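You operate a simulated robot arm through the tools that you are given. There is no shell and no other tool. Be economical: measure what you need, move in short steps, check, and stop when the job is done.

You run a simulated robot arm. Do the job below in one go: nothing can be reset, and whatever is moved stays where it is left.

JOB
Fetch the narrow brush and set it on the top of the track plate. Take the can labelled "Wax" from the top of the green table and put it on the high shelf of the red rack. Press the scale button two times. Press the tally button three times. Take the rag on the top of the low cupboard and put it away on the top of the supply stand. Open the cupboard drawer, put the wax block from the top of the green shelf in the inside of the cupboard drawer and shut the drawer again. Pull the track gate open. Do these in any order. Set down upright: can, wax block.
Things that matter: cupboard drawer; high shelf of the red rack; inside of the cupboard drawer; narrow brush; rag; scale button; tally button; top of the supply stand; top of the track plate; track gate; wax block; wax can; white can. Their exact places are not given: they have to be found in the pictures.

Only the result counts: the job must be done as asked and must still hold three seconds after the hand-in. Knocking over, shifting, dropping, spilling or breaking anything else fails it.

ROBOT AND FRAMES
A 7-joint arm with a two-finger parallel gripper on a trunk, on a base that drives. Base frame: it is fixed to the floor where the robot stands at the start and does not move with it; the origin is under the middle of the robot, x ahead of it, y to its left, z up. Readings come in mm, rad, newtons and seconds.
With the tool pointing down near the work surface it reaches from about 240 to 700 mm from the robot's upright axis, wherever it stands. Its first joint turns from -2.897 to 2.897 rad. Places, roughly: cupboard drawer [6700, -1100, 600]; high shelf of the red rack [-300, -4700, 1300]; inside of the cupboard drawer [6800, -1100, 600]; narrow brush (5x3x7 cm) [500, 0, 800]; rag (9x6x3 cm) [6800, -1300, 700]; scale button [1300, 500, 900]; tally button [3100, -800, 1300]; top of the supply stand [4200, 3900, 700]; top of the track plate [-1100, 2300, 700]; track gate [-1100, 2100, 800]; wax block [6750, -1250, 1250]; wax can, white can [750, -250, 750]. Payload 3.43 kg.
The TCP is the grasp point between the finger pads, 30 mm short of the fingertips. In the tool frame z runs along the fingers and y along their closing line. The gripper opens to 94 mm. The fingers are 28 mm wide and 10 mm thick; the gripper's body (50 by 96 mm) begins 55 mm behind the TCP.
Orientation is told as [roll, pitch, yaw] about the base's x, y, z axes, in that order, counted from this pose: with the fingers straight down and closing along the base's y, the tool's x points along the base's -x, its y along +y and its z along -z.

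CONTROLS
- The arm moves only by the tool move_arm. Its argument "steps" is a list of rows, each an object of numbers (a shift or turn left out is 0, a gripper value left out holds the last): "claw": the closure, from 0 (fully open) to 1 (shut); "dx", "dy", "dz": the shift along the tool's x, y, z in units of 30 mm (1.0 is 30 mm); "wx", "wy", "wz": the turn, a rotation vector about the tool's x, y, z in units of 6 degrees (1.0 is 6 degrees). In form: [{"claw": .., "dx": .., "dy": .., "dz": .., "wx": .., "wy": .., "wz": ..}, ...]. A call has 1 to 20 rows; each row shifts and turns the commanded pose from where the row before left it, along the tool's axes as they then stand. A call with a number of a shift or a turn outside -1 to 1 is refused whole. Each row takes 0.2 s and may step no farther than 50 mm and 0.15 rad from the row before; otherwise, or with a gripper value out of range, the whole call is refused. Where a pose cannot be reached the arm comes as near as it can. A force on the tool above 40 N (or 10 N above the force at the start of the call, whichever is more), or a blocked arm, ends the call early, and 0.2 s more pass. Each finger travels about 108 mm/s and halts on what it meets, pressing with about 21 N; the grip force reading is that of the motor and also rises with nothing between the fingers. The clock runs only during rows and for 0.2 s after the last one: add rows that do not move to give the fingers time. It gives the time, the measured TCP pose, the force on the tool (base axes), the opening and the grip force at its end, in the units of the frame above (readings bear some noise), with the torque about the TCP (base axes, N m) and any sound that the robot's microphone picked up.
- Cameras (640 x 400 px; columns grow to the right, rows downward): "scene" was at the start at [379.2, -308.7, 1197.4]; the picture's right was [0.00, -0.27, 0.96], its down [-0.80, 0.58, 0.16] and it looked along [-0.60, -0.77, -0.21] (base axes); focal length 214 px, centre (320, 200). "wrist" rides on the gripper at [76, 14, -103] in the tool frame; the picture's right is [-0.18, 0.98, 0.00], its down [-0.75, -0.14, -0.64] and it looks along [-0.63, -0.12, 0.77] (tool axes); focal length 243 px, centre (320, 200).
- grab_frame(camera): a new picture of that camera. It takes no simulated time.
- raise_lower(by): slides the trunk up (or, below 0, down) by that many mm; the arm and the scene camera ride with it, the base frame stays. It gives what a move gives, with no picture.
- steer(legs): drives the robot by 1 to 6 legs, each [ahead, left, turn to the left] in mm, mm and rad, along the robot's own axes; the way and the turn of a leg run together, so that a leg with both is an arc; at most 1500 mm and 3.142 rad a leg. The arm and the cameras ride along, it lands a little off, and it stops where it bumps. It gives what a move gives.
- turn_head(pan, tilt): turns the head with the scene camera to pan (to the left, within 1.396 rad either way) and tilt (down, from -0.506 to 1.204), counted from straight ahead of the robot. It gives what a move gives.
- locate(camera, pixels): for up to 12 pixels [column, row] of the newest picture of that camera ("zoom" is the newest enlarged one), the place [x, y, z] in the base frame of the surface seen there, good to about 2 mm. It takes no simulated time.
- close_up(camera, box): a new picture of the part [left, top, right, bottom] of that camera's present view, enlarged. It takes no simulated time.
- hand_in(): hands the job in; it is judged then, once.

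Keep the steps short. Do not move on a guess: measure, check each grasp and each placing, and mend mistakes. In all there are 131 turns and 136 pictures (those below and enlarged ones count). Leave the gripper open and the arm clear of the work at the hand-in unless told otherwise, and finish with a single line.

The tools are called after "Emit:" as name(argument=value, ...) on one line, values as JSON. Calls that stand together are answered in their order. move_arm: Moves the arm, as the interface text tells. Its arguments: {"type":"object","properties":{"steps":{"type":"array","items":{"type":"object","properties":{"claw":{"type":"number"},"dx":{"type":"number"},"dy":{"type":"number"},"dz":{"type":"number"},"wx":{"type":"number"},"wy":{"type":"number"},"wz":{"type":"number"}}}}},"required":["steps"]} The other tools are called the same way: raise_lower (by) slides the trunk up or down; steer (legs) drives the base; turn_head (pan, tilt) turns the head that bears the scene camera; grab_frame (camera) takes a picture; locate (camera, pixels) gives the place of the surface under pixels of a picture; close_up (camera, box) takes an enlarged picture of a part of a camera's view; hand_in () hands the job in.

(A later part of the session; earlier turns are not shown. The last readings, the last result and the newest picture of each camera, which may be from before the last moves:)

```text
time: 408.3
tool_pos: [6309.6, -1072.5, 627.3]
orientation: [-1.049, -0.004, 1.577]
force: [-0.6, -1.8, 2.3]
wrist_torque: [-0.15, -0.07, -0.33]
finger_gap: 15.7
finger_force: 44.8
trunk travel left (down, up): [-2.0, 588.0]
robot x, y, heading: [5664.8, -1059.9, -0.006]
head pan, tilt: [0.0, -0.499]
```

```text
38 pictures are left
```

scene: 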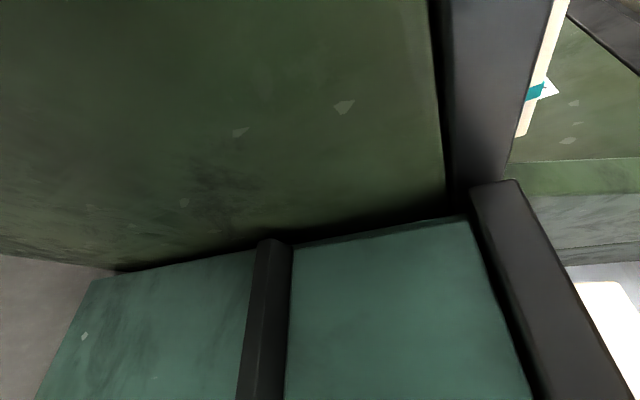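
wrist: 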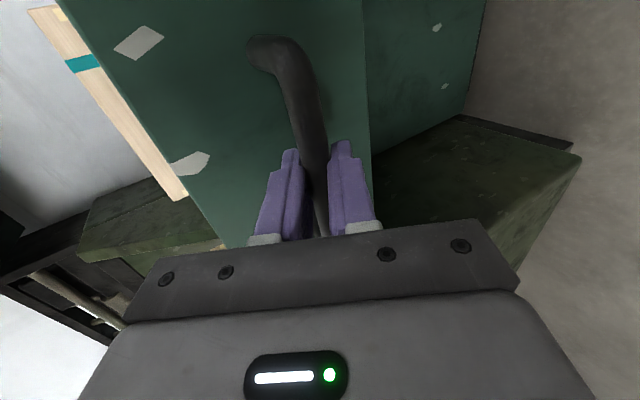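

Drawer is open ~228 mm. Release, back off, rise, and restore the tool to vertical; then raise the trunk to look at the green shelf.

Emit:
move_arm(steps=[{"claw": 0.5}, {}, {"dz": -1}, {"dz": -1}, {"dz": -0.5, "dy": -0.9}, {"dz": -0.5, "dy": -0.9}, {"dz": -0.5, "dy": -0.9}, {"dz": -0.5, "dy": -0.9}, {"dz": -0.5, "dy": -0.9}, {"dz": -0.5, "dy": -0.9}, {"wx": -1, "claw": 0}, {"wx": -1}, {"wx": -1}, {"wx": -1}, {"wx": -1}, {}])

Emit:
move_arm(steps=[{"wx": -1}, {"wx": -1}, {"wx": -1}, {"wx": -1}, {"wx": -1}, {"wz": 1}, {"wz": 1}, {"wz": 1}, {"wz": 1}, {"wz": 1}, {"wz": 1}, {"wz": 1}, {"wz": 1}, {"wz": 1}, {"wz": 1}, {"wz": 1}, {"wz": 1}, {"wz": 1}, {"wz": 1}, {"wz": 1}])

Emit:
raise_lower(by=500)

Emit:
grab_frame(camera="scene")

```text
time: 411.7
tool_pos: [6244.6, -1070.1, 829.8]
orientation: [-0.59, -0.007, 1.574]
force: [0.3, -0.2, 0.0]
wrist_torque: [-0.01, 0.03, 0.0]
finger_gap: 94.0
finger_force: 0.0
out of reach, approached as far as the arm can: row 15
trunk travel left (down, up): [-2.0, 588.0]
robot x, y, heading: [5669.9, -1064.6, -0.003]
head pan, tilt: [0.0, -0.499]
```

```text
time: 415.9
tool_pos: [6244.9, -1069.4, 828.5]
orientation: [0.009, -0.59, -0.003]
force: [0.7, -0.7, 0.3]
wrist_torque: [-0.01, 0.02, 0.02]
finger_gap: 93.9
finger_force: 0.1
out of reach, approached as far as the arm can: row 1, 2, 3, 4, 5
trunk travel left (down, up): [-2.0, 588.0]
robot x, y, heading: [5665.9, -1062.9, -0.005]
head pan, tilt: [0.0, -0.499]
```

```text
refused: 500 is not a number from -400 to 400
```

```text
37 pictures are left
```

scene: 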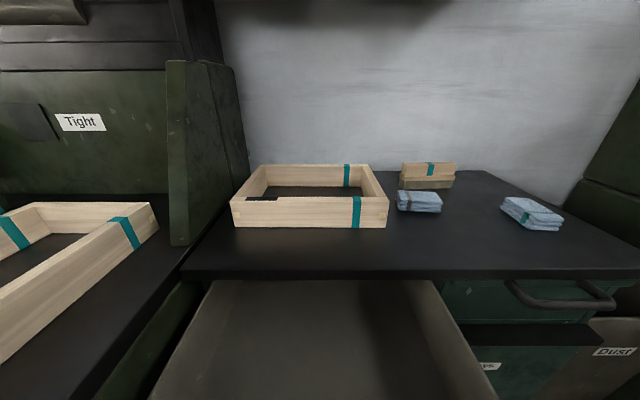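

Emit:
raise_lower(by=400)

Emit:
grab_frame(camera="scene")

```text
time: 419.8
tool_pos: [6245.6, -1070.8, 1230.4]
orientation: [0.007, -0.59, -0.001]
force: [-0.8, 0.1, -0.3]
wrist_torque: [-0.04, -0.01, -0.01]
finger_gap: 93.9
finger_force: 0.0
trunk travel left (down, up): [-402.0, 188.0]
robot x, y, heading: [5665.4, -1064.2, -0.006]
head pan, tilt: [0.0, -0.499]
```

```text
36 pictures are left
```

scene: 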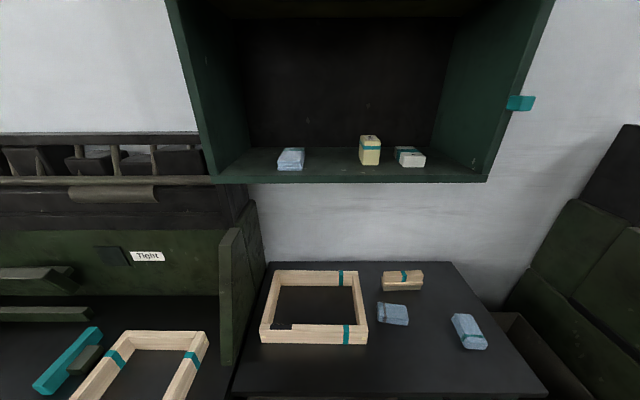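

Emit:
close_up(camera="scene", box=[250, 110, 450, 200])

Emit:
locate(camera="zoom", pixels=[[385, 95], [355, 120], [410, 120], [385, 170], [355, 165], [412, 165], [385, 82], [500, 150], [130, 150], [385, 222], [300, 190]])

Emit:
locate(camera="scene", pixels=[[210, 170], [485, 175], [400, 3], [530, 80], [350, 182], [300, 60]])

```text
3.20 times, centred on (350, 155) of scene
```

zoom: 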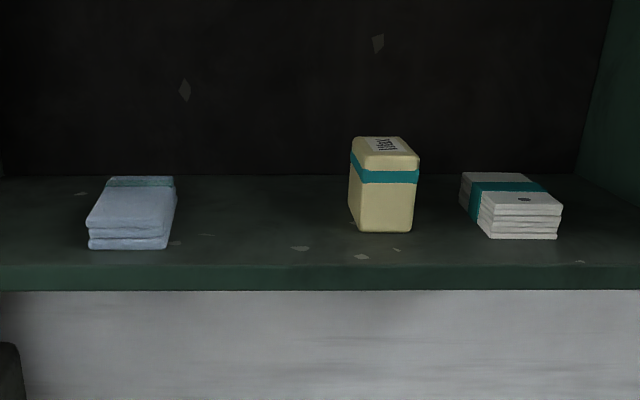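

```text
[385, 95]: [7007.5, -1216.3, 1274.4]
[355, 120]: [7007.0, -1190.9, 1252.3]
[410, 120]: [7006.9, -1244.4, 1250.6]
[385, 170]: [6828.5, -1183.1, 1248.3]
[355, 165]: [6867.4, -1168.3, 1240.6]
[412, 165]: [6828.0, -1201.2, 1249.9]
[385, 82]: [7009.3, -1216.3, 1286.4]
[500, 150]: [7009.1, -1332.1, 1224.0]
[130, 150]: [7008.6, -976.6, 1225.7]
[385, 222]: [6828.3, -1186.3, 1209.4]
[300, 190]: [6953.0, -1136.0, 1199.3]
```

```text
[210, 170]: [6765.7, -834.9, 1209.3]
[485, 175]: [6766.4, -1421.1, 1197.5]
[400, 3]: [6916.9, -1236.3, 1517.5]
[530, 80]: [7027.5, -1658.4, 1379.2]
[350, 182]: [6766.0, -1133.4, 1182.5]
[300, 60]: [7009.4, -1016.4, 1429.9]
```

Emit:
close_up(camera="scene", box=[340, 120, 400, 180])

Emit:
locate(camera="zoom", pixels=[[205, 115], [295, 110], [230, 165], [330, 165], [210, 300], [330, 300], [215, 240], [270, 135], [270, 330], [330, 180]])

```text
6.67 times, centred on (370, 150) of scene
```

zoom: 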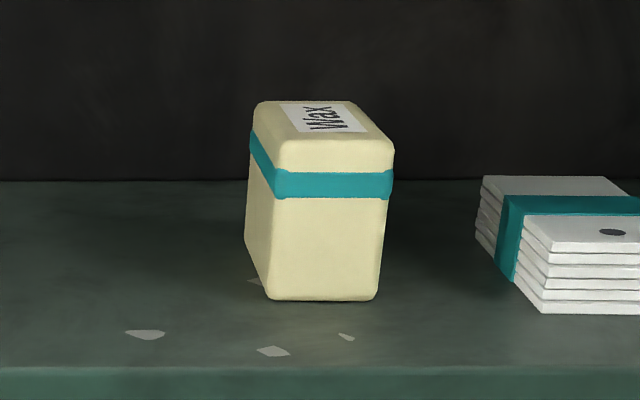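

```text
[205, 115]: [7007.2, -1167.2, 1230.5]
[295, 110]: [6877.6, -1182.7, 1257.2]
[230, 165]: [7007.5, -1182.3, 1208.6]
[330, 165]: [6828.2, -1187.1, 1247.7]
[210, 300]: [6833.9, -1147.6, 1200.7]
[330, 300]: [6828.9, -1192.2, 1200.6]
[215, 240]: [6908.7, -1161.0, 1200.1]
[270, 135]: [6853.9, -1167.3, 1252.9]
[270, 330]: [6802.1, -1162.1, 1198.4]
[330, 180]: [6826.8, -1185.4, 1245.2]
```

Wax block: 42 mm wide in y, centre (6856,-1190), z 1200–1258. I'll shift right so the trunk misses the open drawer, move the arm left, raise slightly, then approach.

Emit:
steer(legs=[[0, -385, 0.005]])

Emit:
move_arm(steps=[{"dy": 1}, {"dy": 1}, {"dy": 1}, {"dy": 1}, {"dy": 1}, {"dy": 1}, {"dy": 1}, {"dy": 1}, {"dy": 0.8}, {}])

Emit:
raise_lower(by=40)

```text
time: 422.1
tool_pos: [6246.6, -1439.5, 1231.1]
orientation: [0.004, -0.591, 0.012]
force: [-0.5, 0.1, -1.1]
wrist_torque: [0.05, 0.03, -0.01]
finger_gap: 93.7
finger_force: 0.0
trunk travel left (down, up): [-402.0, 188.0]
robot x, y, heading: [5667.8, -1439.1, 0.009]
head pan, tilt: [0.0, -0.499]
```

```text
time: 424.3
tool_pos: [6242.5, -1176.1, 1230.6]
orientation: [0.005, -0.589, 0.01]
force: [-0.2, -0.9, -0.5]
wrist_torque: [-0.02, -0.01, -0.02]
finger_gap: 94.0
finger_force: 0.0
trunk travel left (down, up): [-402.0, 188.0]
robot x, y, heading: [5668.3, -1434.6, 0.007]
head pan, tilt: [0.0, -0.499]
```

```text
time: 425.2
tool_pos: [6243.4, -1176.8, 1270.6]
orientation: [0.004, -0.59, 0.009]
force: [0.0, 0.1, 0.5]
wrist_torque: [-0.01, -0.04, 0.0]
finger_gap: 93.9
finger_force: 0.0
trunk travel left (down, up): [-442.0, 148.0]
robot x, y, heading: [5670.3, -1436.1, 0.005]
head pan, tilt: [0.0, -0.499]
```

Emit:
steer(legs=[[530, -14, -0.005]])

Emit:
grab_frame(camera="wrist")

Emit:
grab_frame(camera="scene")

```text
time: 428.2
tool_pos: [6770.7, -1202.5, 1270.3]
orientation: [0.006, -0.59, -0.009]
force: [0.6, -0.2, -0.5]
wrist_torque: [0.0, 0.0, -0.01]
finger_gap: 93.9
finger_force: 0.0
trunk travel left (down, up): [-442.0, 148.0]
robot x, y, heading: [6192.1, -1454.4, -0.015]
head pan, tilt: [0.0, -0.499]
```

```text
33 pictures are left
```

wrist: 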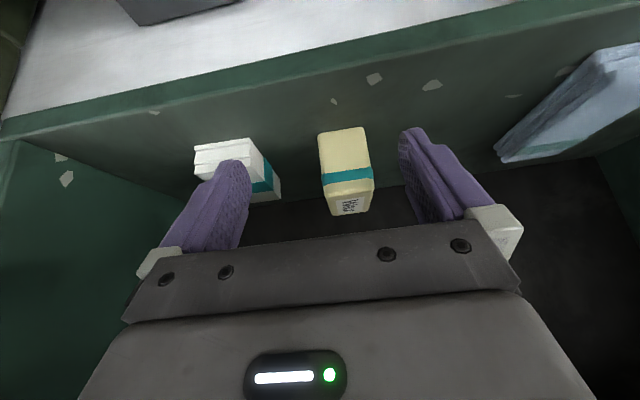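

```text
32 pictures are left
```

scene: 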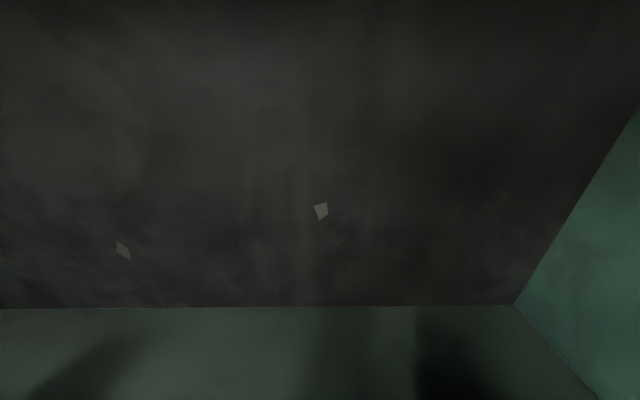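

Emit:
locate(camera="wrist", pixels=[[322, 165], [370, 165], [335, 205], [368, 205], [345, 150], [280, 190], [262, 160], [348, 188], [258, 185]])

```text
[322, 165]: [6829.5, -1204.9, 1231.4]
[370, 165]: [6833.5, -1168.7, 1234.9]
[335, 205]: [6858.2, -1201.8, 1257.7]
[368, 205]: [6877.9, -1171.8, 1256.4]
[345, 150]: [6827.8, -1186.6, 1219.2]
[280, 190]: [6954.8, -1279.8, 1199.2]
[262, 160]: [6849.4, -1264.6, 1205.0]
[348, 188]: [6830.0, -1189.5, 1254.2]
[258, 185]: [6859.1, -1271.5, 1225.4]
```

Emit:
move_arm(steps=[{"claw": 0.2, "dy": 0.52}, {"dz": 0.6, "dx": -0.42}, {"dz": 0.6, "dx": -0.42}, {"dz": 0.6, "dx": -0.42}, {"dz": 0.61, "dx": -0.42}, {}, {"claw": 1}, {}, {}, {}])

Emit:
grab_frame(camera="wrist")

```text
time: 430.4
tool_pos: [6831.0, -1218.7, 1247.9]
orientation: [0.007, -0.59, -0.008]
force: [0.2, -0.6, 0.0]
wrist_torque: [-0.04, 0.01, -0.01]
finger_gap: 40.2
finger_force: 20.9
out of reach, approached as far as the arm can: row 1, 2, 3, 4, 5
trunk travel left (down, up): [-442.0, 148.0]
robot x, y, heading: [6188.9, -1451.9, -0.012]
head pan, tilt: [0.0, -0.499]
```

```text
31 pictures are left
```

wrist: 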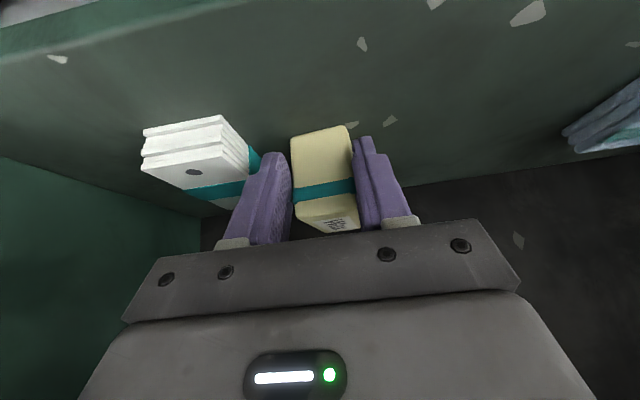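

The arm ran out of reach and gripped slightly off, pushing the block a little. Check the white stack and block.

Emit:
locate(camera="wrist", pixels=[[250, 150], [225, 118], [145, 130], [235, 178], [190, 205], [322, 160], [300, 215], [350, 215]])

Emit:
raise_lower(by=40)

Emit:
grab_frame(camera="wrist")

```text
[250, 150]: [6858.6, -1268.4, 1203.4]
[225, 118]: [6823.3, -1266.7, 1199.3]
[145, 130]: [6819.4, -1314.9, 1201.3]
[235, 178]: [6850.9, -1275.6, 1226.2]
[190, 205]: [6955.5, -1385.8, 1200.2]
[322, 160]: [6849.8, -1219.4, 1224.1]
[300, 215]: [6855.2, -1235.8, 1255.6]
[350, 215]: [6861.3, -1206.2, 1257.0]
```

```text
time: 431.2
tool_pos: [6832.4, -1219.6, 1286.5]
orientation: [0.009, -0.589, -0.009]
force: [0.1, 0.4, -1.7]
wrist_torque: [0.0, 0.02, 0.0]
finger_gap: 39.9
finger_force: 21.0
trunk travel left (down, up): [-482.0, 108.0]
robot x, y, heading: [6188.1, -1453.2, -0.012]
head pan, tilt: [0.0, -0.499]
```

```text
30 pictures are left
```

wrist: 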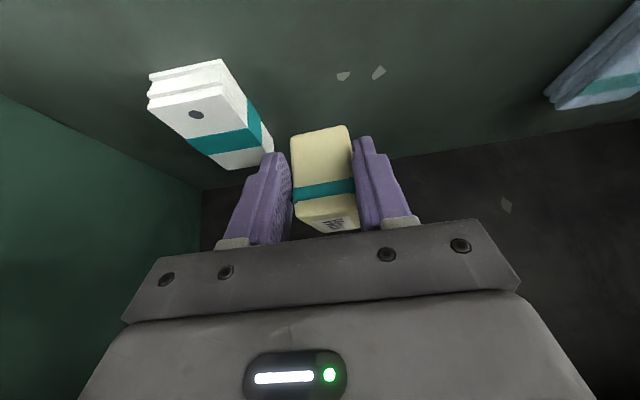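

The block is held and nothing else moved. Back out, bring it over the open drawer, lower the trunk, and look.

Emit:
steer(legs=[[-300, 0, 0], [-90, 140, 0.01]])

Emit:
raise_lower(by=-400)

Emit:
grab_frame(camera="wrist")

Emit:
locate(camera="wrist", pixels=[[320, 30], [320, 60], [320, 100], [200, 60], [450, 60], [320, 5], [150, 150], [480, 150], [322, 165], [325, 130], [340, 200]])

```text
time: 434.3
tool_pos: [6447.7, -1067.4, 1287.8]
orientation: [0.005, -0.592, 0.0]
force: [-0.3, 0.7, -1.4]
wrist_torque: [-0.01, 0.07, -0.02]
finger_gap: 39.7
finger_force: 21.2
trunk travel left (down, up): [-482.0, 108.0]
robot x, y, heading: [5813.3, -1308.9, -0.005]
head pan, tilt: [0.0, -0.499]
```

```text
time: 438.1
tool_pos: [6449.2, -1069.0, 887.1]
orientation: [0.007, -0.591, 0.0]
force: [1.0, 0.3, -1.9]
wrist_torque: [-0.02, 0.08, 0.0]
finger_gap: 39.6
finger_force: 21.0
trunk travel left (down, up): [-82.0, 508.0]
robot x, y, heading: [5808.5, -1310.3, -0.002]
head pan, tilt: [0.0, -0.499]
```

```text
29 pictures are left
```

wrist: 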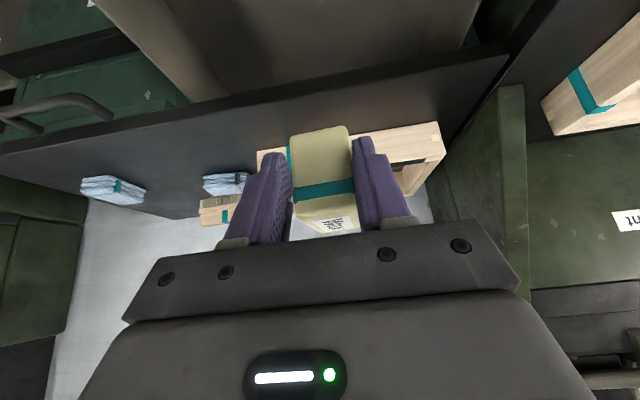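

```text
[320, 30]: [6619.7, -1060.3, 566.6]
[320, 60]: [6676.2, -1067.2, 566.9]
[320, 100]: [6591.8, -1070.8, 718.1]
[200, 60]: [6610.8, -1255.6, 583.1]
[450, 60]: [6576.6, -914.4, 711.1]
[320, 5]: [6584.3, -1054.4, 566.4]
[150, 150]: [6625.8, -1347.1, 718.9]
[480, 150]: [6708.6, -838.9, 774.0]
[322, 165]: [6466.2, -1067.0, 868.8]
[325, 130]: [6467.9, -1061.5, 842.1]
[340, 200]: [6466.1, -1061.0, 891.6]
```

Drawer floor is z 566.5; the block hangs upright. Move 38 mm deeper and lower.

Emit:
steer(legs=[[38, 0, 0]])

Emit:
raise_lower(by=-80)

Emit:
move_arm(steps=[{"dz": 0.7, "dx": 0.47}, {"dz": 0.7, "dx": 0.47}, {"dz": 0.7, "dx": 0.47}, {"dz": 0.7, "dx": 0.47}, {"dz": 0.7, "dx": 0.47}, {}])

Emit:
grab_frame(camera="wrist")

```text
time: 439.0
tool_pos: [6486.6, -1071.0, 887.0]
orientation: [0.007, -0.59, -0.003]
force: [0.0, 0.6, -1.0]
wrist_torque: [0.0, 0.1, 0.0]
finger_gap: 39.4
finger_force: 20.9
trunk travel left (down, up): [-82.0, 508.0]
robot x, y, heading: [5847.1, -1311.0, -0.005]
head pan, tilt: [0.0, -0.499]
```

```text
time: 440.2
tool_pos: [6487.4, -1070.2, 808.2]
orientation: [0.005, -0.588, -0.001]
force: [-0.7, 1.0, -1.3]
wrist_torque: [0.01, 0.1, 0.01]
finger_gap: 39.6
finger_force: 21.0
trunk travel left (down, up): [-2.0, 588.0]
robot x, y, heading: [5843.6, -1306.7, -0.004]
head pan, tilt: [0.0, -0.499]
```

```text
time: 441.6
tool_pos: [6471.6, -1102.5, 694.2]
orientation: [0.008, -0.588, -0.002]
force: [-0.6, 0.5, -1.9]
wrist_torque: [-0.01, 0.04, -0.02]
finger_gap: 39.4
finger_force: 21.0
out of reach, approached as far as the arm can: row 1, 2, 3, 4, 5
trunk travel left (down, up): [-2.0, 588.0]
robot x, y, heading: [5846.4, -1310.2, -0.006]
head pan, tilt: [0.0, -0.499]
```

```text
28 pictures are left
```

wrist: 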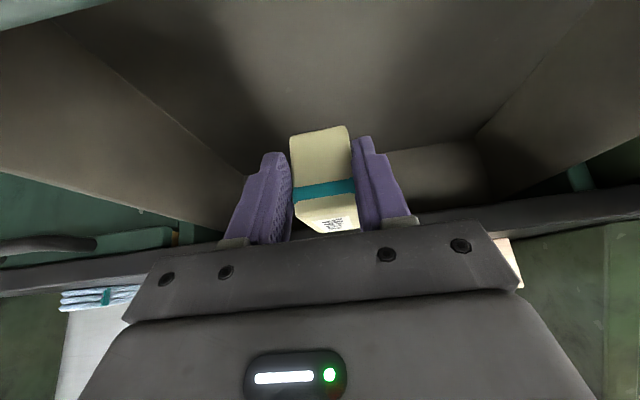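

Emit:
steer(legs=[[25, 25, 0]])

Emit:
move_arm(steps=[{"dz": 0.6, "dx": 0.4}, {"dz": 0.6, "dx": 0.4}, {"dz": 0.5, "dx": 0.34}, {"dz": 0.25, "dx": 0.17}, {}])

Emit:
grab_frame(camera="wrist")

Emit:
locate(camera="wrist", pixels=[[322, 130], [322, 165], [322, 120], [322, 100], [340, 205], [300, 215], [355, 205]])

```text
time: 442.5
tool_pos: [6488.1, -1081.6, 690.0]
orientation: [0.006, -0.578, -0.001]
force: [-1.1, -0.7, -1.5]
wrist_torque: [-0.02, 0.11, 0.0]
finger_gap: 39.6
finger_force: 20.4
trunk travel left (down, up): [-2.0, 588.0]
robot x, y, heading: [5868.7, -1290.6, -0.005]
head pan, tilt: [0.0, -0.499]
stopped in leg 1: the force on the tool passed its limit at 51 N (the readings are from after the stop); the commanded pose is now the measured one
```

```text
time: 443.7
tool_pos: [6474.7, -1110.8, 639.6]
orientation: [0.009, -0.577, 0.001]
force: [0.9, -0.5, -1.7]
wrist_torque: [0.03, 0.08, 0.01]
finger_gap: 39.2
finger_force: 21.0
out of reach, approached as far as the arm can: row 1, 2, 3, 4
trunk travel left (down, up): [-2.0, 588.0]
robot x, y, heading: [5867.9, -1290.0, -0.006]
head pan, tilt: [0.0, -0.499]
```

```text
27 pictures are left
```

wrist: 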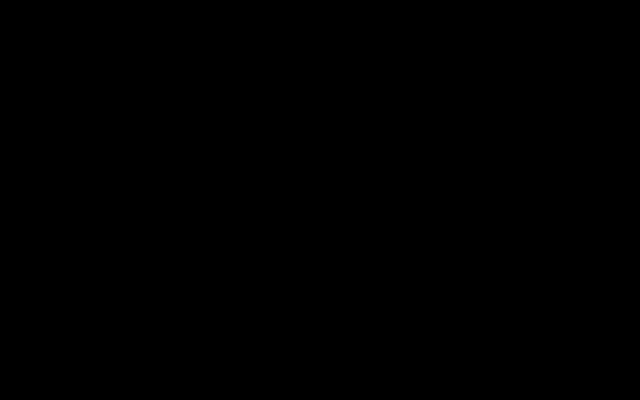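

```text
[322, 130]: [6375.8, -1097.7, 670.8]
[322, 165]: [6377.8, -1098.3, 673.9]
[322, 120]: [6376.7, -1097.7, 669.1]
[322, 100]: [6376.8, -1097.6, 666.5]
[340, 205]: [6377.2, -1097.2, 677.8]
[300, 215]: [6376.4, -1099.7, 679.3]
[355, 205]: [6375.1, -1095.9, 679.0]
```

The wrist camera is shadowed by the drawer front; block bottom is ~25 mm above the floor. Lower gently until contact.

Emit:
move_arm(steps=[{"dz": 0.25, "dx": 0.17}, {"dz": 0.25, "dx": 0.17}, {"dz": 0.15, "dx": 0.1}, {"dz": 0.1, "dx": 0.07}, {}])

Emit:
grab_frame(camera="scene")

```text
time: 444.9
tool_pos: [6469.4, -1122.0, 624.7]
orientation: [0.007, -0.579, 0.0]
force: [-1.5, 0.4, 3.1]
wrist_torque: [0.01, 0.45, -0.08]
finger_gap: 39.7
finger_force: 21.3
out of reach, approached as far as the arm can: row 1, 2, 3
trunk travel left (down, up): [-2.0, 588.0]
robot x, y, heading: [5866.2, -1288.1, -0.004]
head pan, tilt: [0.0, -0.499]
```

```text
26 pictures are left
```

scene: 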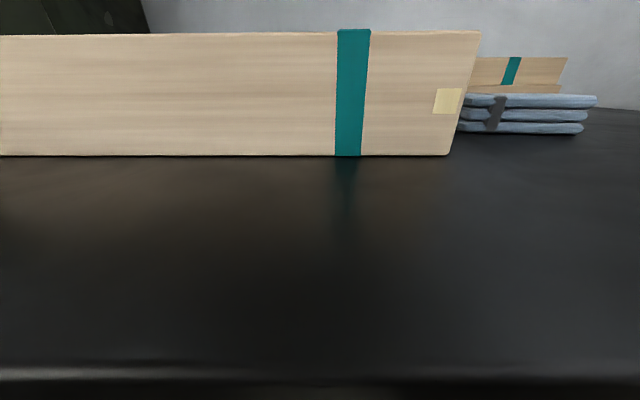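

Contact (+3 N). Release, then raise vertically with the trunk and check.

Emit:
move_arm(steps=[{"claw": 0.4}, {}, {}, {}])

Emit:
raise_lower(by=300)

Emit:
grab_frame(camera="wrist")

```text
time: 445.9
tool_pos: [6469.9, -1121.5, 623.6]
orientation: [0.008, -0.578, 0.001]
force: [-0.9, 0.2, 1.2]
wrist_torque: [-0.01, 0.08, -0.06]
finger_gap: 56.3
finger_force: 0.1
trunk travel left (down, up): [-2.0, 588.0]
robot x, y, heading: [5864.9, -1284.8, -0.004]
head pan, tilt: [0.0, -0.499]
```

```text
time: 448.9
tool_pos: [6470.3, -1121.5, 923.6]
orientation: [0.009, -0.578, -0.001]
force: [-0.3, 0.1, -0.2]
wrist_torque: [0.02, -0.01, 0.02]
finger_gap: 56.5
finger_force: 0.1
trunk travel left (down, up): [-302.0, 288.0]
robot x, y, heading: [5864.0, -1290.3, -0.002]
head pan, tilt: [0.0, -0.499]
```

```text
25 pictures are left
```

wrist: 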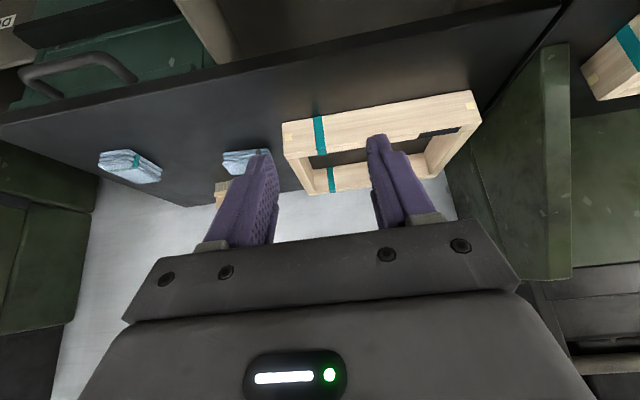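

Emit:
steer(legs=[[-260, 43, 0]])

Emit:
grab_frame(camera="scene")

Emit:
grab_frame(camera="wrist")

Emit:
move_arm(steps=[{"claw": 1}, {}, {}, {}])

```text
time: 450.8
tool_pos: [6208.7, -1078.4, 923.3]
orientation: [0.007, -0.58, 0.001]
force: [0.0, 0.0, -0.1]
wrist_torque: [-0.01, 0.0, 0.03]
finger_gap: 56.3
finger_force: 0.0
trunk travel left (down, up): [-302.0, 288.0]
robot x, y, heading: [5607.9, -1247.0, -0.004]
head pan, tilt: [0.0, -0.499]
```

```text
24 pictures are left
```

scene: 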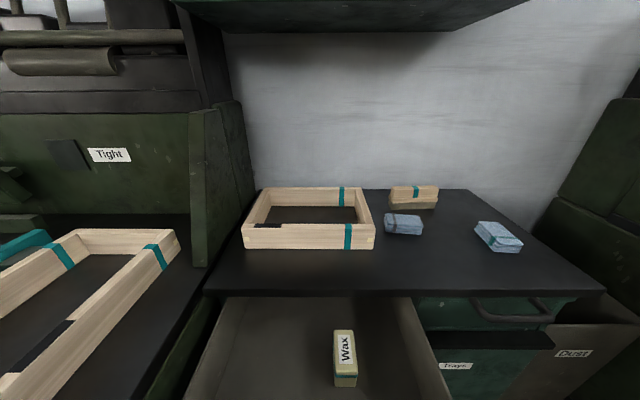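

```text
23 pictures are left
```

wrist: 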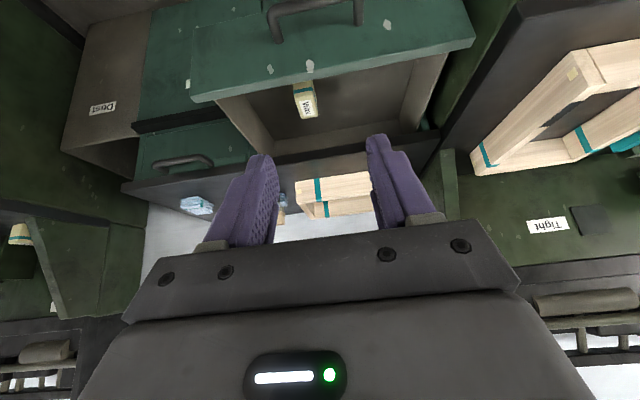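

```text
time: 451.8
tool_pos: [6210.0, -1078.3, 922.7]
orientation: [0.008, -0.577, 0.0]
force: [0.3, -0.2, -0.8]
wrist_torque: [-0.01, 0.0, 0.02]
finger_gap: 0.0
finger_force: 20.6
trunk travel left (down, up): [-302.0, 288.0]
robot x, y, heading: [5605.3, -1240.4, -0.005]
head pan, tilt: [0.0, -0.499]
```

The wax block stands upright in the drawer ("Wax" label up). Close the drawer by pushing the handle with closed fingers, then back off and rise.

Emit:
raise_lower(by=-300)

Emit:
steer(legs=[[295, 0, 0], [35, 0, 0]])

Emit:
steer(legs=[[-220, 0, 0]])

Emit:
raise_lower(by=380)

Emit:
move_arm(steps=[{"claw": 0, "wy": 1}, {"wy": 1}, {"wy": 1}, {"wy": 1}, {"wy": 1}, {"wy": 0.6}, {}])

Emit:
grab_frame(camera="scene")

```text
time: 454.8
tool_pos: [6208.3, -1078.0, 623.6]
orientation: [0.007, -0.576, 0.0]
force: [0.1, -0.3, -0.4]
wrist_torque: [-0.01, -0.01, 0.01]
finger_gap: 0.1
finger_force: 20.6
trunk travel left (down, up): [-2.0, 588.0]
robot x, y, heading: [5606.0, -1247.0, -0.013]
head pan, tilt: [0.0, -0.499]
```

```text
time: 457.3
tool_pos: [6523.2, -1079.0, 617.3]
orientation: [0.009, -0.557, 0.002]
force: [-0.2, 0.3, -0.5]
wrist_torque: [0.0, 0.04, -0.02]
finger_gap: 0.0
finger_force: 21.5
trunk travel left (down, up): [-2.0, 588.0]
robot x, y, heading: [5930.2, -1245.8, -0.007]
head pan, tilt: [0.0, -0.499]
stopped in leg 2: the force on the tool passed its limit at 113 N (the readings are from after the stop); the commanded pose is now the measured one
```

```text
time: 459.0
tool_pos: [6305.4, -1078.0, 617.7]
orientation: [0.009, -0.557, 0.0]
force: [0.9, 0.7, 0.0]
wrist_torque: [-0.01, 0.02, 0.03]
finger_gap: 0.1
finger_force: 20.8
trunk travel left (down, up): [-2.0, 588.0]
robot x, y, heading: [5715.6, -1247.5, -0.007]
head pan, tilt: [0.0, -0.499]
```

```text
time: 462.6
tool_pos: [6306.0, -1078.5, 996.1]
orientation: [0.008, -0.558, 0.0]
force: [0.0, 0.3, 0.5]
wrist_torque: [0.02, -0.04, 0.04]
finger_gap: 0.0
finger_force: 21.6
trunk travel left (down, up): [-382.0, 208.0]
robot x, y, heading: [5711.6, -1245.6, -0.005]
head pan, tilt: [0.0, -0.499]
```

```text
time: 464.2
tool_pos: [6287.6, -1102.0, 1015.1]
orientation: [0.012, 0.029, 0.006]
force: [1.0, -0.1, -0.1]
wrist_torque: [0.03, -0.02, -0.01]
finger_gap: 94.0
finger_force: 0.1
out of reach, approached as far as the arm can: row 2, 3, 4, 5, 6
trunk travel left (down, up): [-382.0, 208.0]
robot x, y, heading: [5711.0, -1245.6, -0.006]
head pan, tilt: [0.0, -0.499]
```

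```text
22 pictures are left
```

scene: 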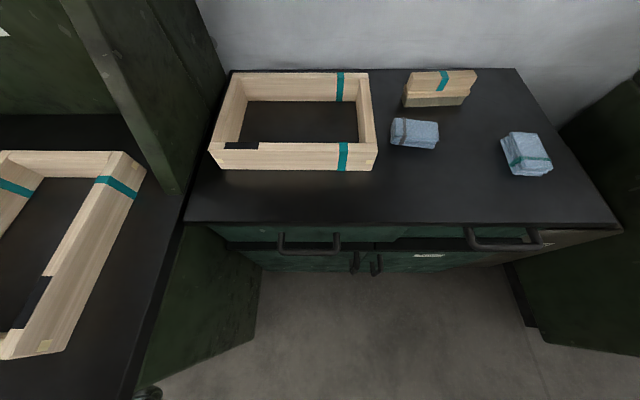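

Drawer looks shut and the tool is vertical. Measure the rag and drawer, and free the arm by stretching and retracting, with a 90° turn for closing along x.

Emit:
locate(camera="scene", pixels=[[396, 121], [436, 126], [393, 136], [435, 140], [415, 130], [396, 128], [308, 252], [265, 233], [400, 145], [430, 149]])

Emit:
move_arm(steps=[{"dx": -1}, {"dx": -1}, {"dx": -1}, {"dx": -1}, {"dx": -1}, {}, {}])

Emit:
move_arm(steps=[{"dx": 1}, {"dx": 1}, {"dx": 1}, {"dx": 1}, {"wz": -1}, {"wz": -1}, {"wz": -1}, {"wz": -1}, {"wz": -1}, {"wz": -1}, {"wz": -1}, {"wz": -1}, {"wz": -1}, {"wz": -1}, {"wz": -1}, {"wz": -1}, {"wz": -1}, {"wz": -1}, {"wz": -1}, {}])

```text
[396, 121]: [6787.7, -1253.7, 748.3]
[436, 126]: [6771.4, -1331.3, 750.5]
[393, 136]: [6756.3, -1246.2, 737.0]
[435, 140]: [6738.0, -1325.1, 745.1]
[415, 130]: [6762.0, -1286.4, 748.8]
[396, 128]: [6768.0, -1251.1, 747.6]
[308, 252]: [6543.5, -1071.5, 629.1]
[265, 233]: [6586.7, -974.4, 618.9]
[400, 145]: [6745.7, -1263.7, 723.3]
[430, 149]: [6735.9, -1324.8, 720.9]
```

```text
time: 465.9
tool_pos: [6361.7, -1156.1, 1056.4]
orientation: [0.009, 0.026, 0.006]
force: [-0.5, -0.3, -0.9]
wrist_torque: [0.01, 0.0, 0.04]
finger_gap: 93.9
finger_force: 0.1
out of reach, approached as far as the arm can: row 1, 2, 3, 4, 5
trunk travel left (down, up): [-382.0, 208.0]
robot x, y, heading: [5712.4, -1246.9, -0.008]
head pan, tilt: [0.0, -0.499]
```

```text
time: 470.1
tool_pos: [6083.6, -1081.0, 1040.9]
orientation: [0.027, -0.007, 1.521]
force: [0.9, 0.0, 0.9]
wrist_torque: [-0.02, 0.04, -0.03]
finger_gap: 94.2
finger_force: 0.1
out of reach, approached as far as the arm can: row 13, 14, 15, 16, 17, 18, 19
trunk travel left (down, up): [-382.0, 208.0]
robot x, y, heading: [5713.4, -1248.0, -0.007]
head pan, tilt: [0.0, -0.499]
```

Drawer front is back at x 6587 — shut. Rag centre (6762,-1288), top 748, long axis turned 12°. Drive in, lower trunk, and move over it.

Emit:
steer(legs=[[500, -152, 0.007]])

Emit:
raise_lower(by=-190)

Emit:
move_arm(steps=[{"wz": 0.77}, {"wz": 0.76}, {"dy": -0.9, "dx": 0.09}, {"dy": -0.9, "dx": 0.09}, {"dy": -0.9, "dx": 0.09}, {"dy": -0.9, "dx": 0.09}, {"dy": -0.9, "dx": 0.09}, {"dy": -0.9, "dx": 0.09}, {"dy": -0.6, "dx": 0.06}, {}])

Emit:
grab_frame(camera="wrist")

```text
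time: 473.1
tool_pos: [6589.7, -1229.9, 1038.6]
orientation: [0.025, -0.005, 1.531]
force: [0.0, 0.2, -0.1]
wrist_torque: [-0.01, 0.01, 0.03]
finger_gap: 94.1
finger_force: 0.1
trunk travel left (down, up): [-382.0, 208.0]
robot x, y, heading: [6219.6, -1398.6, 0.002]
head pan, tilt: [0.0, -0.499]
```

```text
time: 475.2
tool_pos: [6589.1, -1229.6, 850.5]
orientation: [0.023, -0.005, 1.53]
force: [0.7, -0.4, -0.4]
wrist_torque: [0.0, 0.01, 0.01]
finger_gap: 93.6
finger_force: 0.1
trunk travel left (down, up): [-192.0, 398.0]
robot x, y, heading: [6217.8, -1400.7, 0.002]
head pan, tilt: [0.0, -0.499]
```

```text
time: 477.4
tool_pos: [6633.1, -1242.2, 850.1]
orientation: [0.026, -0.002, 1.372]
force: [-0.3, -0.6, 0.4]
wrist_torque: [-0.02, -0.03, 0.0]
finger_gap: 94.0
finger_force: 0.1
out of reach, approached as far as the arm can: row 4, 5, 6, 7, 8, 9
trunk travel left (down, up): [-192.0, 398.0]
robot x, y, heading: [6216.5, -1400.8, 0.005]
head pan, tilt: [0.0, -0.499]
```

```text
21 pictures are left
```

wrist: 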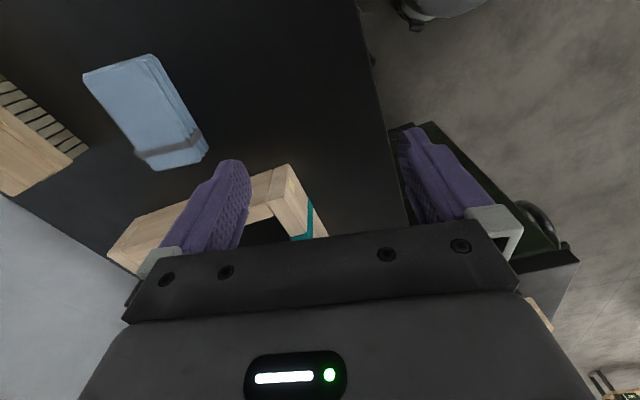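

The wrist is at a yaw limit; I'll turn the gripper 180° (equivalent grasp) and then extend over the rag.

Emit:
move_arm(steps=[{"wz": 1}, {"wz": 1}, {"wz": 1}, {"wz": 1}, {"wz": 1}, {"wz": 1}, {"wz": 1}, {"wz": 1}, {"wz": 1}, {"wz": 1}, {"wz": 1}, {"wz": 1}, {"wz": 1}, {"wz": 1}, {"wz": 1}, {"wz": 1}, {"wz": 1}, {"wz": 1}, {"wz": 1}, {"wz": 1}])

Emit:
move_arm(steps=[{"wz": 1}, {"wz": 1}, {"wz": 1}, {"wz": 1}, {"wz": 1}, {"wz": 1}, {"wz": 1}, {"wz": 1}, {"wz": 1}, {"wz": 1}, {"dy": 0.75, "dx": -0.108}, {"dy": 0.75, "dx": -0.108}, {"dy": 0.75, "dx": -0.108}, {"dy": 0.75, "dx": -0.108}, {"dy": 0.75, "dx": -0.108}, {"dy": 0.75, "dx": -0.108}, {}])

Emit:
grab_frame(camera="wrist")

```text
time: 481.6
tool_pos: [6631.6, -1242.6, 850.4]
orientation: [-0.014, 0.023, -0.727]
force: [-0.5, 0.5, 0.1]
wrist_torque: [-0.02, 0.01, 0.02]
finger_gap: 93.8
finger_force: 0.1
trunk travel left (down, up): [-192.0, 398.0]
robot x, y, heading: [6220.2, -1394.9, -0.002]
head pan, tilt: [0.0, -0.499]
```

```text
time: 485.2
tool_pos: [6760.7, -1288.4, 845.6]
orientation: [-0.026, 0.002, -1.769]
force: [-0.4, 0.4, -0.3]
wrist_torque: [-0.03, -0.01, 0.01]
finger_gap: 94.1
finger_force: 0.0
trunk travel left (down, up): [-192.0, 398.0]
robot x, y, heading: [6218.7, -1396.8, 0.005]
head pan, tilt: [0.0, -0.499]
```

```text
20 pictures are left
```

wrist: 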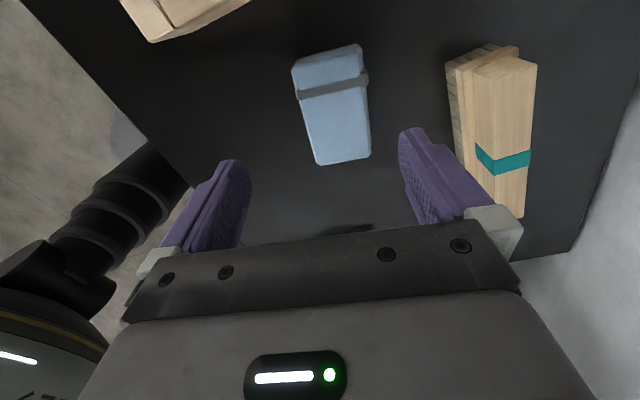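

Aligned over the rag. Descend, grip, lift, and check.

Emit:
move_arm(steps=[{"dz": 0.9}, {"dz": 0.9}, {"dz": 0.9}, {"dz": 0.4}, {}, {"claw": 1}, {}, {}, {}, {"dz": -0.6}, {"dz": -0.9}, {"dz": -0.9}, {"dz": -0.8}, {"dy": -0.9}, {"dy": -0.9}, {"dy": -0.9}, {}])

Emit:
grab_frame(camera="wrist")

```text
time: 488.8
tool_pos: [6681.8, -1271.0, 852.9]
orientation: [-0.023, 0.0, -1.772]
force: [-0.7, 0.0, -0.5]
wrist_torque: [-0.02, 0.0, -0.01]
finger_gap: 55.0
finger_force: 21.1
trunk travel left (down, up): [-192.0, 398.0]
robot x, y, heading: [6216.7, -1399.9, 0.009]
head pan, tilt: [0.0, -0.499]
```

```text
19 pictures are left
```

wrist: 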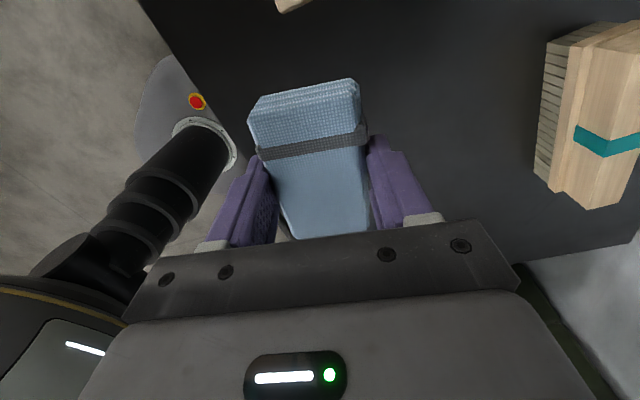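

Rag held (55 mm). Raise, back off, turn to face -x and travel toward +y, then look.

Emit:
raise_lower(by=220)

Emit:
steer(legs=[[-500, 0, 0], [0, 0, 3.13], [0, -1400, 0], [0, -700, 0]])

Emit:
grab_frame(camera="scene")

Emit:
locate(camera="scene", pixels=[[320, 20], [200, 20], [440, 20], [100, 50], [540, 50], [320, 100], [150, 120], [500, 120], [60, 20], [600, 20], [20, 120], [260, 60]])

```text
time: 491.1
tool_pos: [6680.8, -1271.6, 1070.6]
orientation: [-0.025, 0.003, -1.769]
force: [-0.3, -0.6, -0.3]
wrist_torque: [0.02, 0.02, -0.01]
finger_gap: 54.8
finger_force: 21.3
trunk travel left (down, up): [-412.0, 178.0]
robot x, y, heading: [6216.4, -1401.4, 0.007]
head pan, tilt: [0.0, -0.499]
```

```text
time: 511.5
tool_pos: [5160.6, 537.4, 1071.1]
orientation: [-0.025, 0.002, 1.421]
force: [-0.7, 0.3, 0.7]
wrist_torque: [0.01, -0.03, -0.03]
finger_gap: 54.8
finger_force: 21.0
trunk travel left (down, up): [-412.0, 178.0]
robot x, y, heading: [5617.2, 687.5, -3.09]
head pan, tilt: [0.0, -0.499]
```

```text
18 pictures are left
```

scene: 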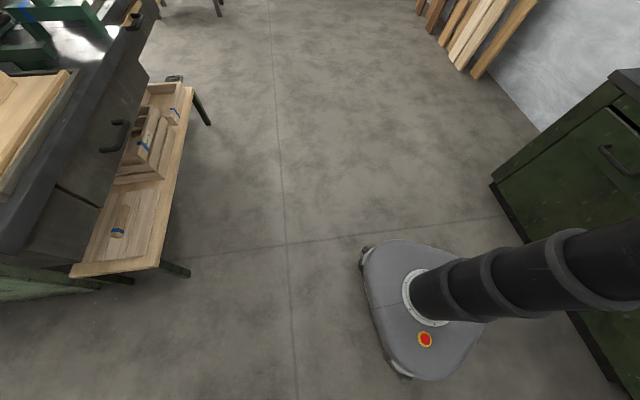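

```text
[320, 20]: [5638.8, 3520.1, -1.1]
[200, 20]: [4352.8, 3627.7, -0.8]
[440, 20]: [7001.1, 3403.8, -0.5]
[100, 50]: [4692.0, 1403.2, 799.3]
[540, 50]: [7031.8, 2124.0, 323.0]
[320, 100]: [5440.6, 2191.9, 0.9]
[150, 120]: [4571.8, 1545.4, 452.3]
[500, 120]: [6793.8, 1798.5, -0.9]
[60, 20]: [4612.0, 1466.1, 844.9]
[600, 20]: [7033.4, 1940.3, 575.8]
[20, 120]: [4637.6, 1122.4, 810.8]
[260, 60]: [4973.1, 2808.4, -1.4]
```

The supply stand's legs show near (4350,3630). Drive up near it and look.

Emit:
steer(legs=[[0, 0, -0.05], [0, -1400, 0], [0, -900, 0], [700, 0, 0]])

Emit:
grab_frame(camera="scene")

Emit:
locate(camera="scene", pixels=[[100, 40], [140, 80], [180, 40], [220, 40], [260, 40], [180, 80], [140, 120], [220, 80], [100, 100], [60, 60], [180, 10], [260, 80]])

```text
time: 526.8
tool_pos: [4407.9, 2866.3, 1071.7]
orientation: [-0.025, 0.003, 1.397]
force: [-0.2, -0.1, -0.9]
wrist_torque: [0.04, -0.02, 0.0]
finger_gap: 55.0
finger_force: 21.1
trunk travel left (down, up): [-412.0, 178.0]
robot x, y, heading: [4865.7, 3007.0, -3.111]
head pan, tilt: [0.0, -0.499]
```

```text
17 pictures are left
```

scene: 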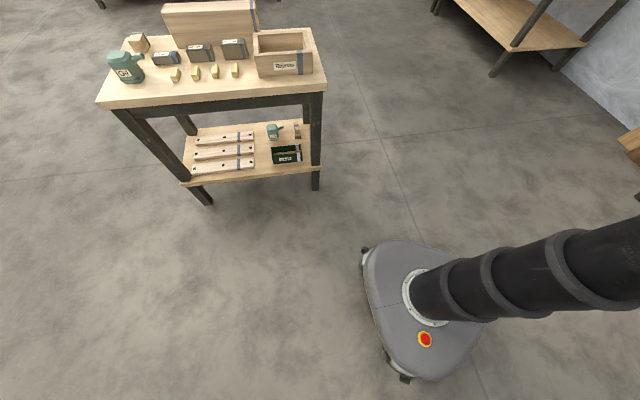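

```text
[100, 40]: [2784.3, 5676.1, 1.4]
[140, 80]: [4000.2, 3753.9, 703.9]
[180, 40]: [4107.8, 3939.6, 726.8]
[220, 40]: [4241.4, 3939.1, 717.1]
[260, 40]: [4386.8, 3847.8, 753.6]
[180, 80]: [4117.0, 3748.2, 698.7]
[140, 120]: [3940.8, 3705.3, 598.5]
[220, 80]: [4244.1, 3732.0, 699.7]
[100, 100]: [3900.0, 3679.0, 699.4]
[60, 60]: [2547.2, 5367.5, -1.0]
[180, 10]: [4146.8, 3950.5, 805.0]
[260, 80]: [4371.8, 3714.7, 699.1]
```

Measure free places on the stand's top, then turn to face it and rotate the gripper so the rag lies front-to-back.

Emit:
locate(camera="scene", pixels=[[145, 82], [138, 84], [173, 83], [195, 81], [215, 79], [235, 77], [258, 78], [158, 67], [150, 102], [210, 98], [280, 91], [155, 75]])

Emit:
close_up(camera="scene", box=[90, 0, 340, 130])

Emit:
steer(legs=[[0, 0, -1.6], [85, 690, 0]])

Emit:
move_arm(steps=[{"wz": -1}, {"wz": -1}, {"wz": -1}, {"wz": -1}, {"wz": -1}, {"wz": -1}, {"wz": -1}, {"wz": -1}, {"wz": -1}, {"wz": -1}, {"wz": -1}, {"wz": -1}, {"wz": -1}, {"wz": -1}, {"wz": -1}, {"wz": -1}, {"wz": -0.9}, {}])

Emit:
raise_lower(by=-200)

Emit:
grab_frame(camera="scene")

Emit:
grab_frame(camera="wrist")

Emit:
locate(camera="scene", pixels=[[100, 200], [200, 200], [260, 200], [320, 200], [380, 200], [440, 200], [260, 260], [320, 260], [380, 260], [320, 160], [260, 160], [380, 160]])

```text
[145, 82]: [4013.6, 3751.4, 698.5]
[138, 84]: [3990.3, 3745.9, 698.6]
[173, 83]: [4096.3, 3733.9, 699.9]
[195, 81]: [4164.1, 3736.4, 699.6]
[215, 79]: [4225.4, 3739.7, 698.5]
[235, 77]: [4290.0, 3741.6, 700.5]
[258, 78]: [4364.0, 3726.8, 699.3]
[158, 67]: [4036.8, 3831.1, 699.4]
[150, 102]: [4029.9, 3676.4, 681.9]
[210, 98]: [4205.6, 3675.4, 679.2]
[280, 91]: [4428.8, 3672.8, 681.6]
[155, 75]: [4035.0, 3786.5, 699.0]
```

```text
2.56 times, centred on (215, 65) of scene
```

zoom: 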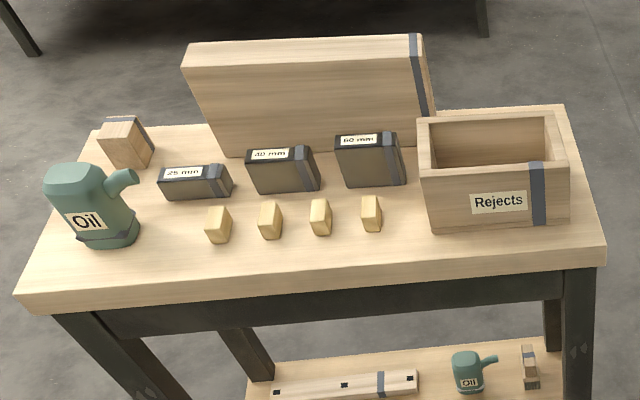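

```text
time: 534.6
tool_pos: [4036.0, 3553.9, 1071.9]
orientation: [-0.024, 0.003, -0.201]
force: [-0.4, 0.6, -0.6]
wrist_torque: [0.01, -0.03, -0.02]
finger_gap: 55.1
finger_force: 20.4
trunk travel left (down, up): [-412.0, 178.0]
robot x, y, heading: [4161.6, 3088.7, 1.574]
head pan, tilt: [0.0, -0.499]
```

```text
time: 538.4
tool_pos: [4036.3, 3554.4, 1072.6]
orientation: [0.006, 0.024, 1.57]
force: [-0.2, 0.4, -0.4]
wrist_torque: [-0.03, -0.02, 0.02]
finger_gap: 55.2
finger_force: 21.4
trunk travel left (down, up): [-412.0, 178.0]
robot x, y, heading: [4165.0, 3088.1, 1.574]
head pan, tilt: [0.0, -0.499]
```

```text
time: 540.6
tool_pos: [4036.1, 3554.2, 871.5]
orientation: [0.006, 0.026, 1.571]
force: [-0.3, 0.0, -1.0]
wrist_torque: [0.02, 0.01, 0.03]
finger_gap: 55.2
finger_force: 21.2
trunk travel left (down, up): [-212.0, 378.0]
robot x, y, heading: [4162.6, 3087.6, 1.575]
head pan, tilt: [0.0, -0.499]
```

```text
15 pictures are left
```

scene: 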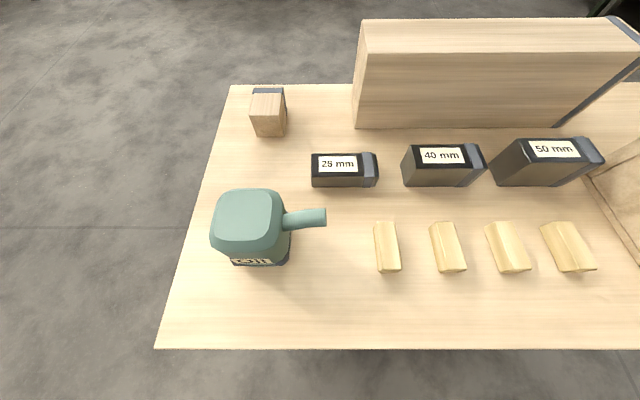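

```text
14 pictures are left
```

wrist: 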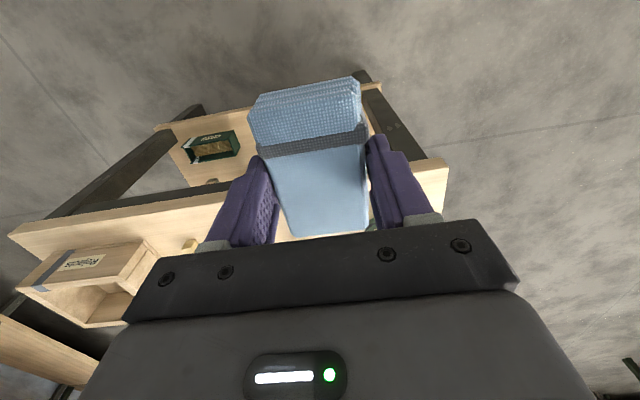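

```text
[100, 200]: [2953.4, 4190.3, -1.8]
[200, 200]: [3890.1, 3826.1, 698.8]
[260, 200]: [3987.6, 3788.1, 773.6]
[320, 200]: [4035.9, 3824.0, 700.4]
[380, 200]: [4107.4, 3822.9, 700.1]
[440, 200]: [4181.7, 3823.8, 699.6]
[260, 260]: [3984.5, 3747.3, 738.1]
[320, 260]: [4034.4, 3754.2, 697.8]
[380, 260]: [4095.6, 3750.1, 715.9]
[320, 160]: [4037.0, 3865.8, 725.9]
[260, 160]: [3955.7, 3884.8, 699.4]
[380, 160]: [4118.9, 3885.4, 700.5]
```

Free spot: between the oil can (x≤4003) and first wedge (x≥4088), front strip y 3676–3741. Drive to put the rag over (4047,3713).

Emit:
steer(legs=[[156, -11, 0]])

```text
time: 541.9
tool_pos: [4046.3, 3706.8, 872.4]
orientation: [0.007, 0.024, 1.568]
force: [-0.2, 0.1, -0.7]
wrist_torque: [0.0, -0.02, -0.01]
finger_gap: 55.2
finger_force: 21.5
trunk travel left (down, up): [-212.0, 378.0]
robot x, y, heading: [4177.4, 3243.8, 1.575]
head pan, tilt: [0.0, -0.499]
```

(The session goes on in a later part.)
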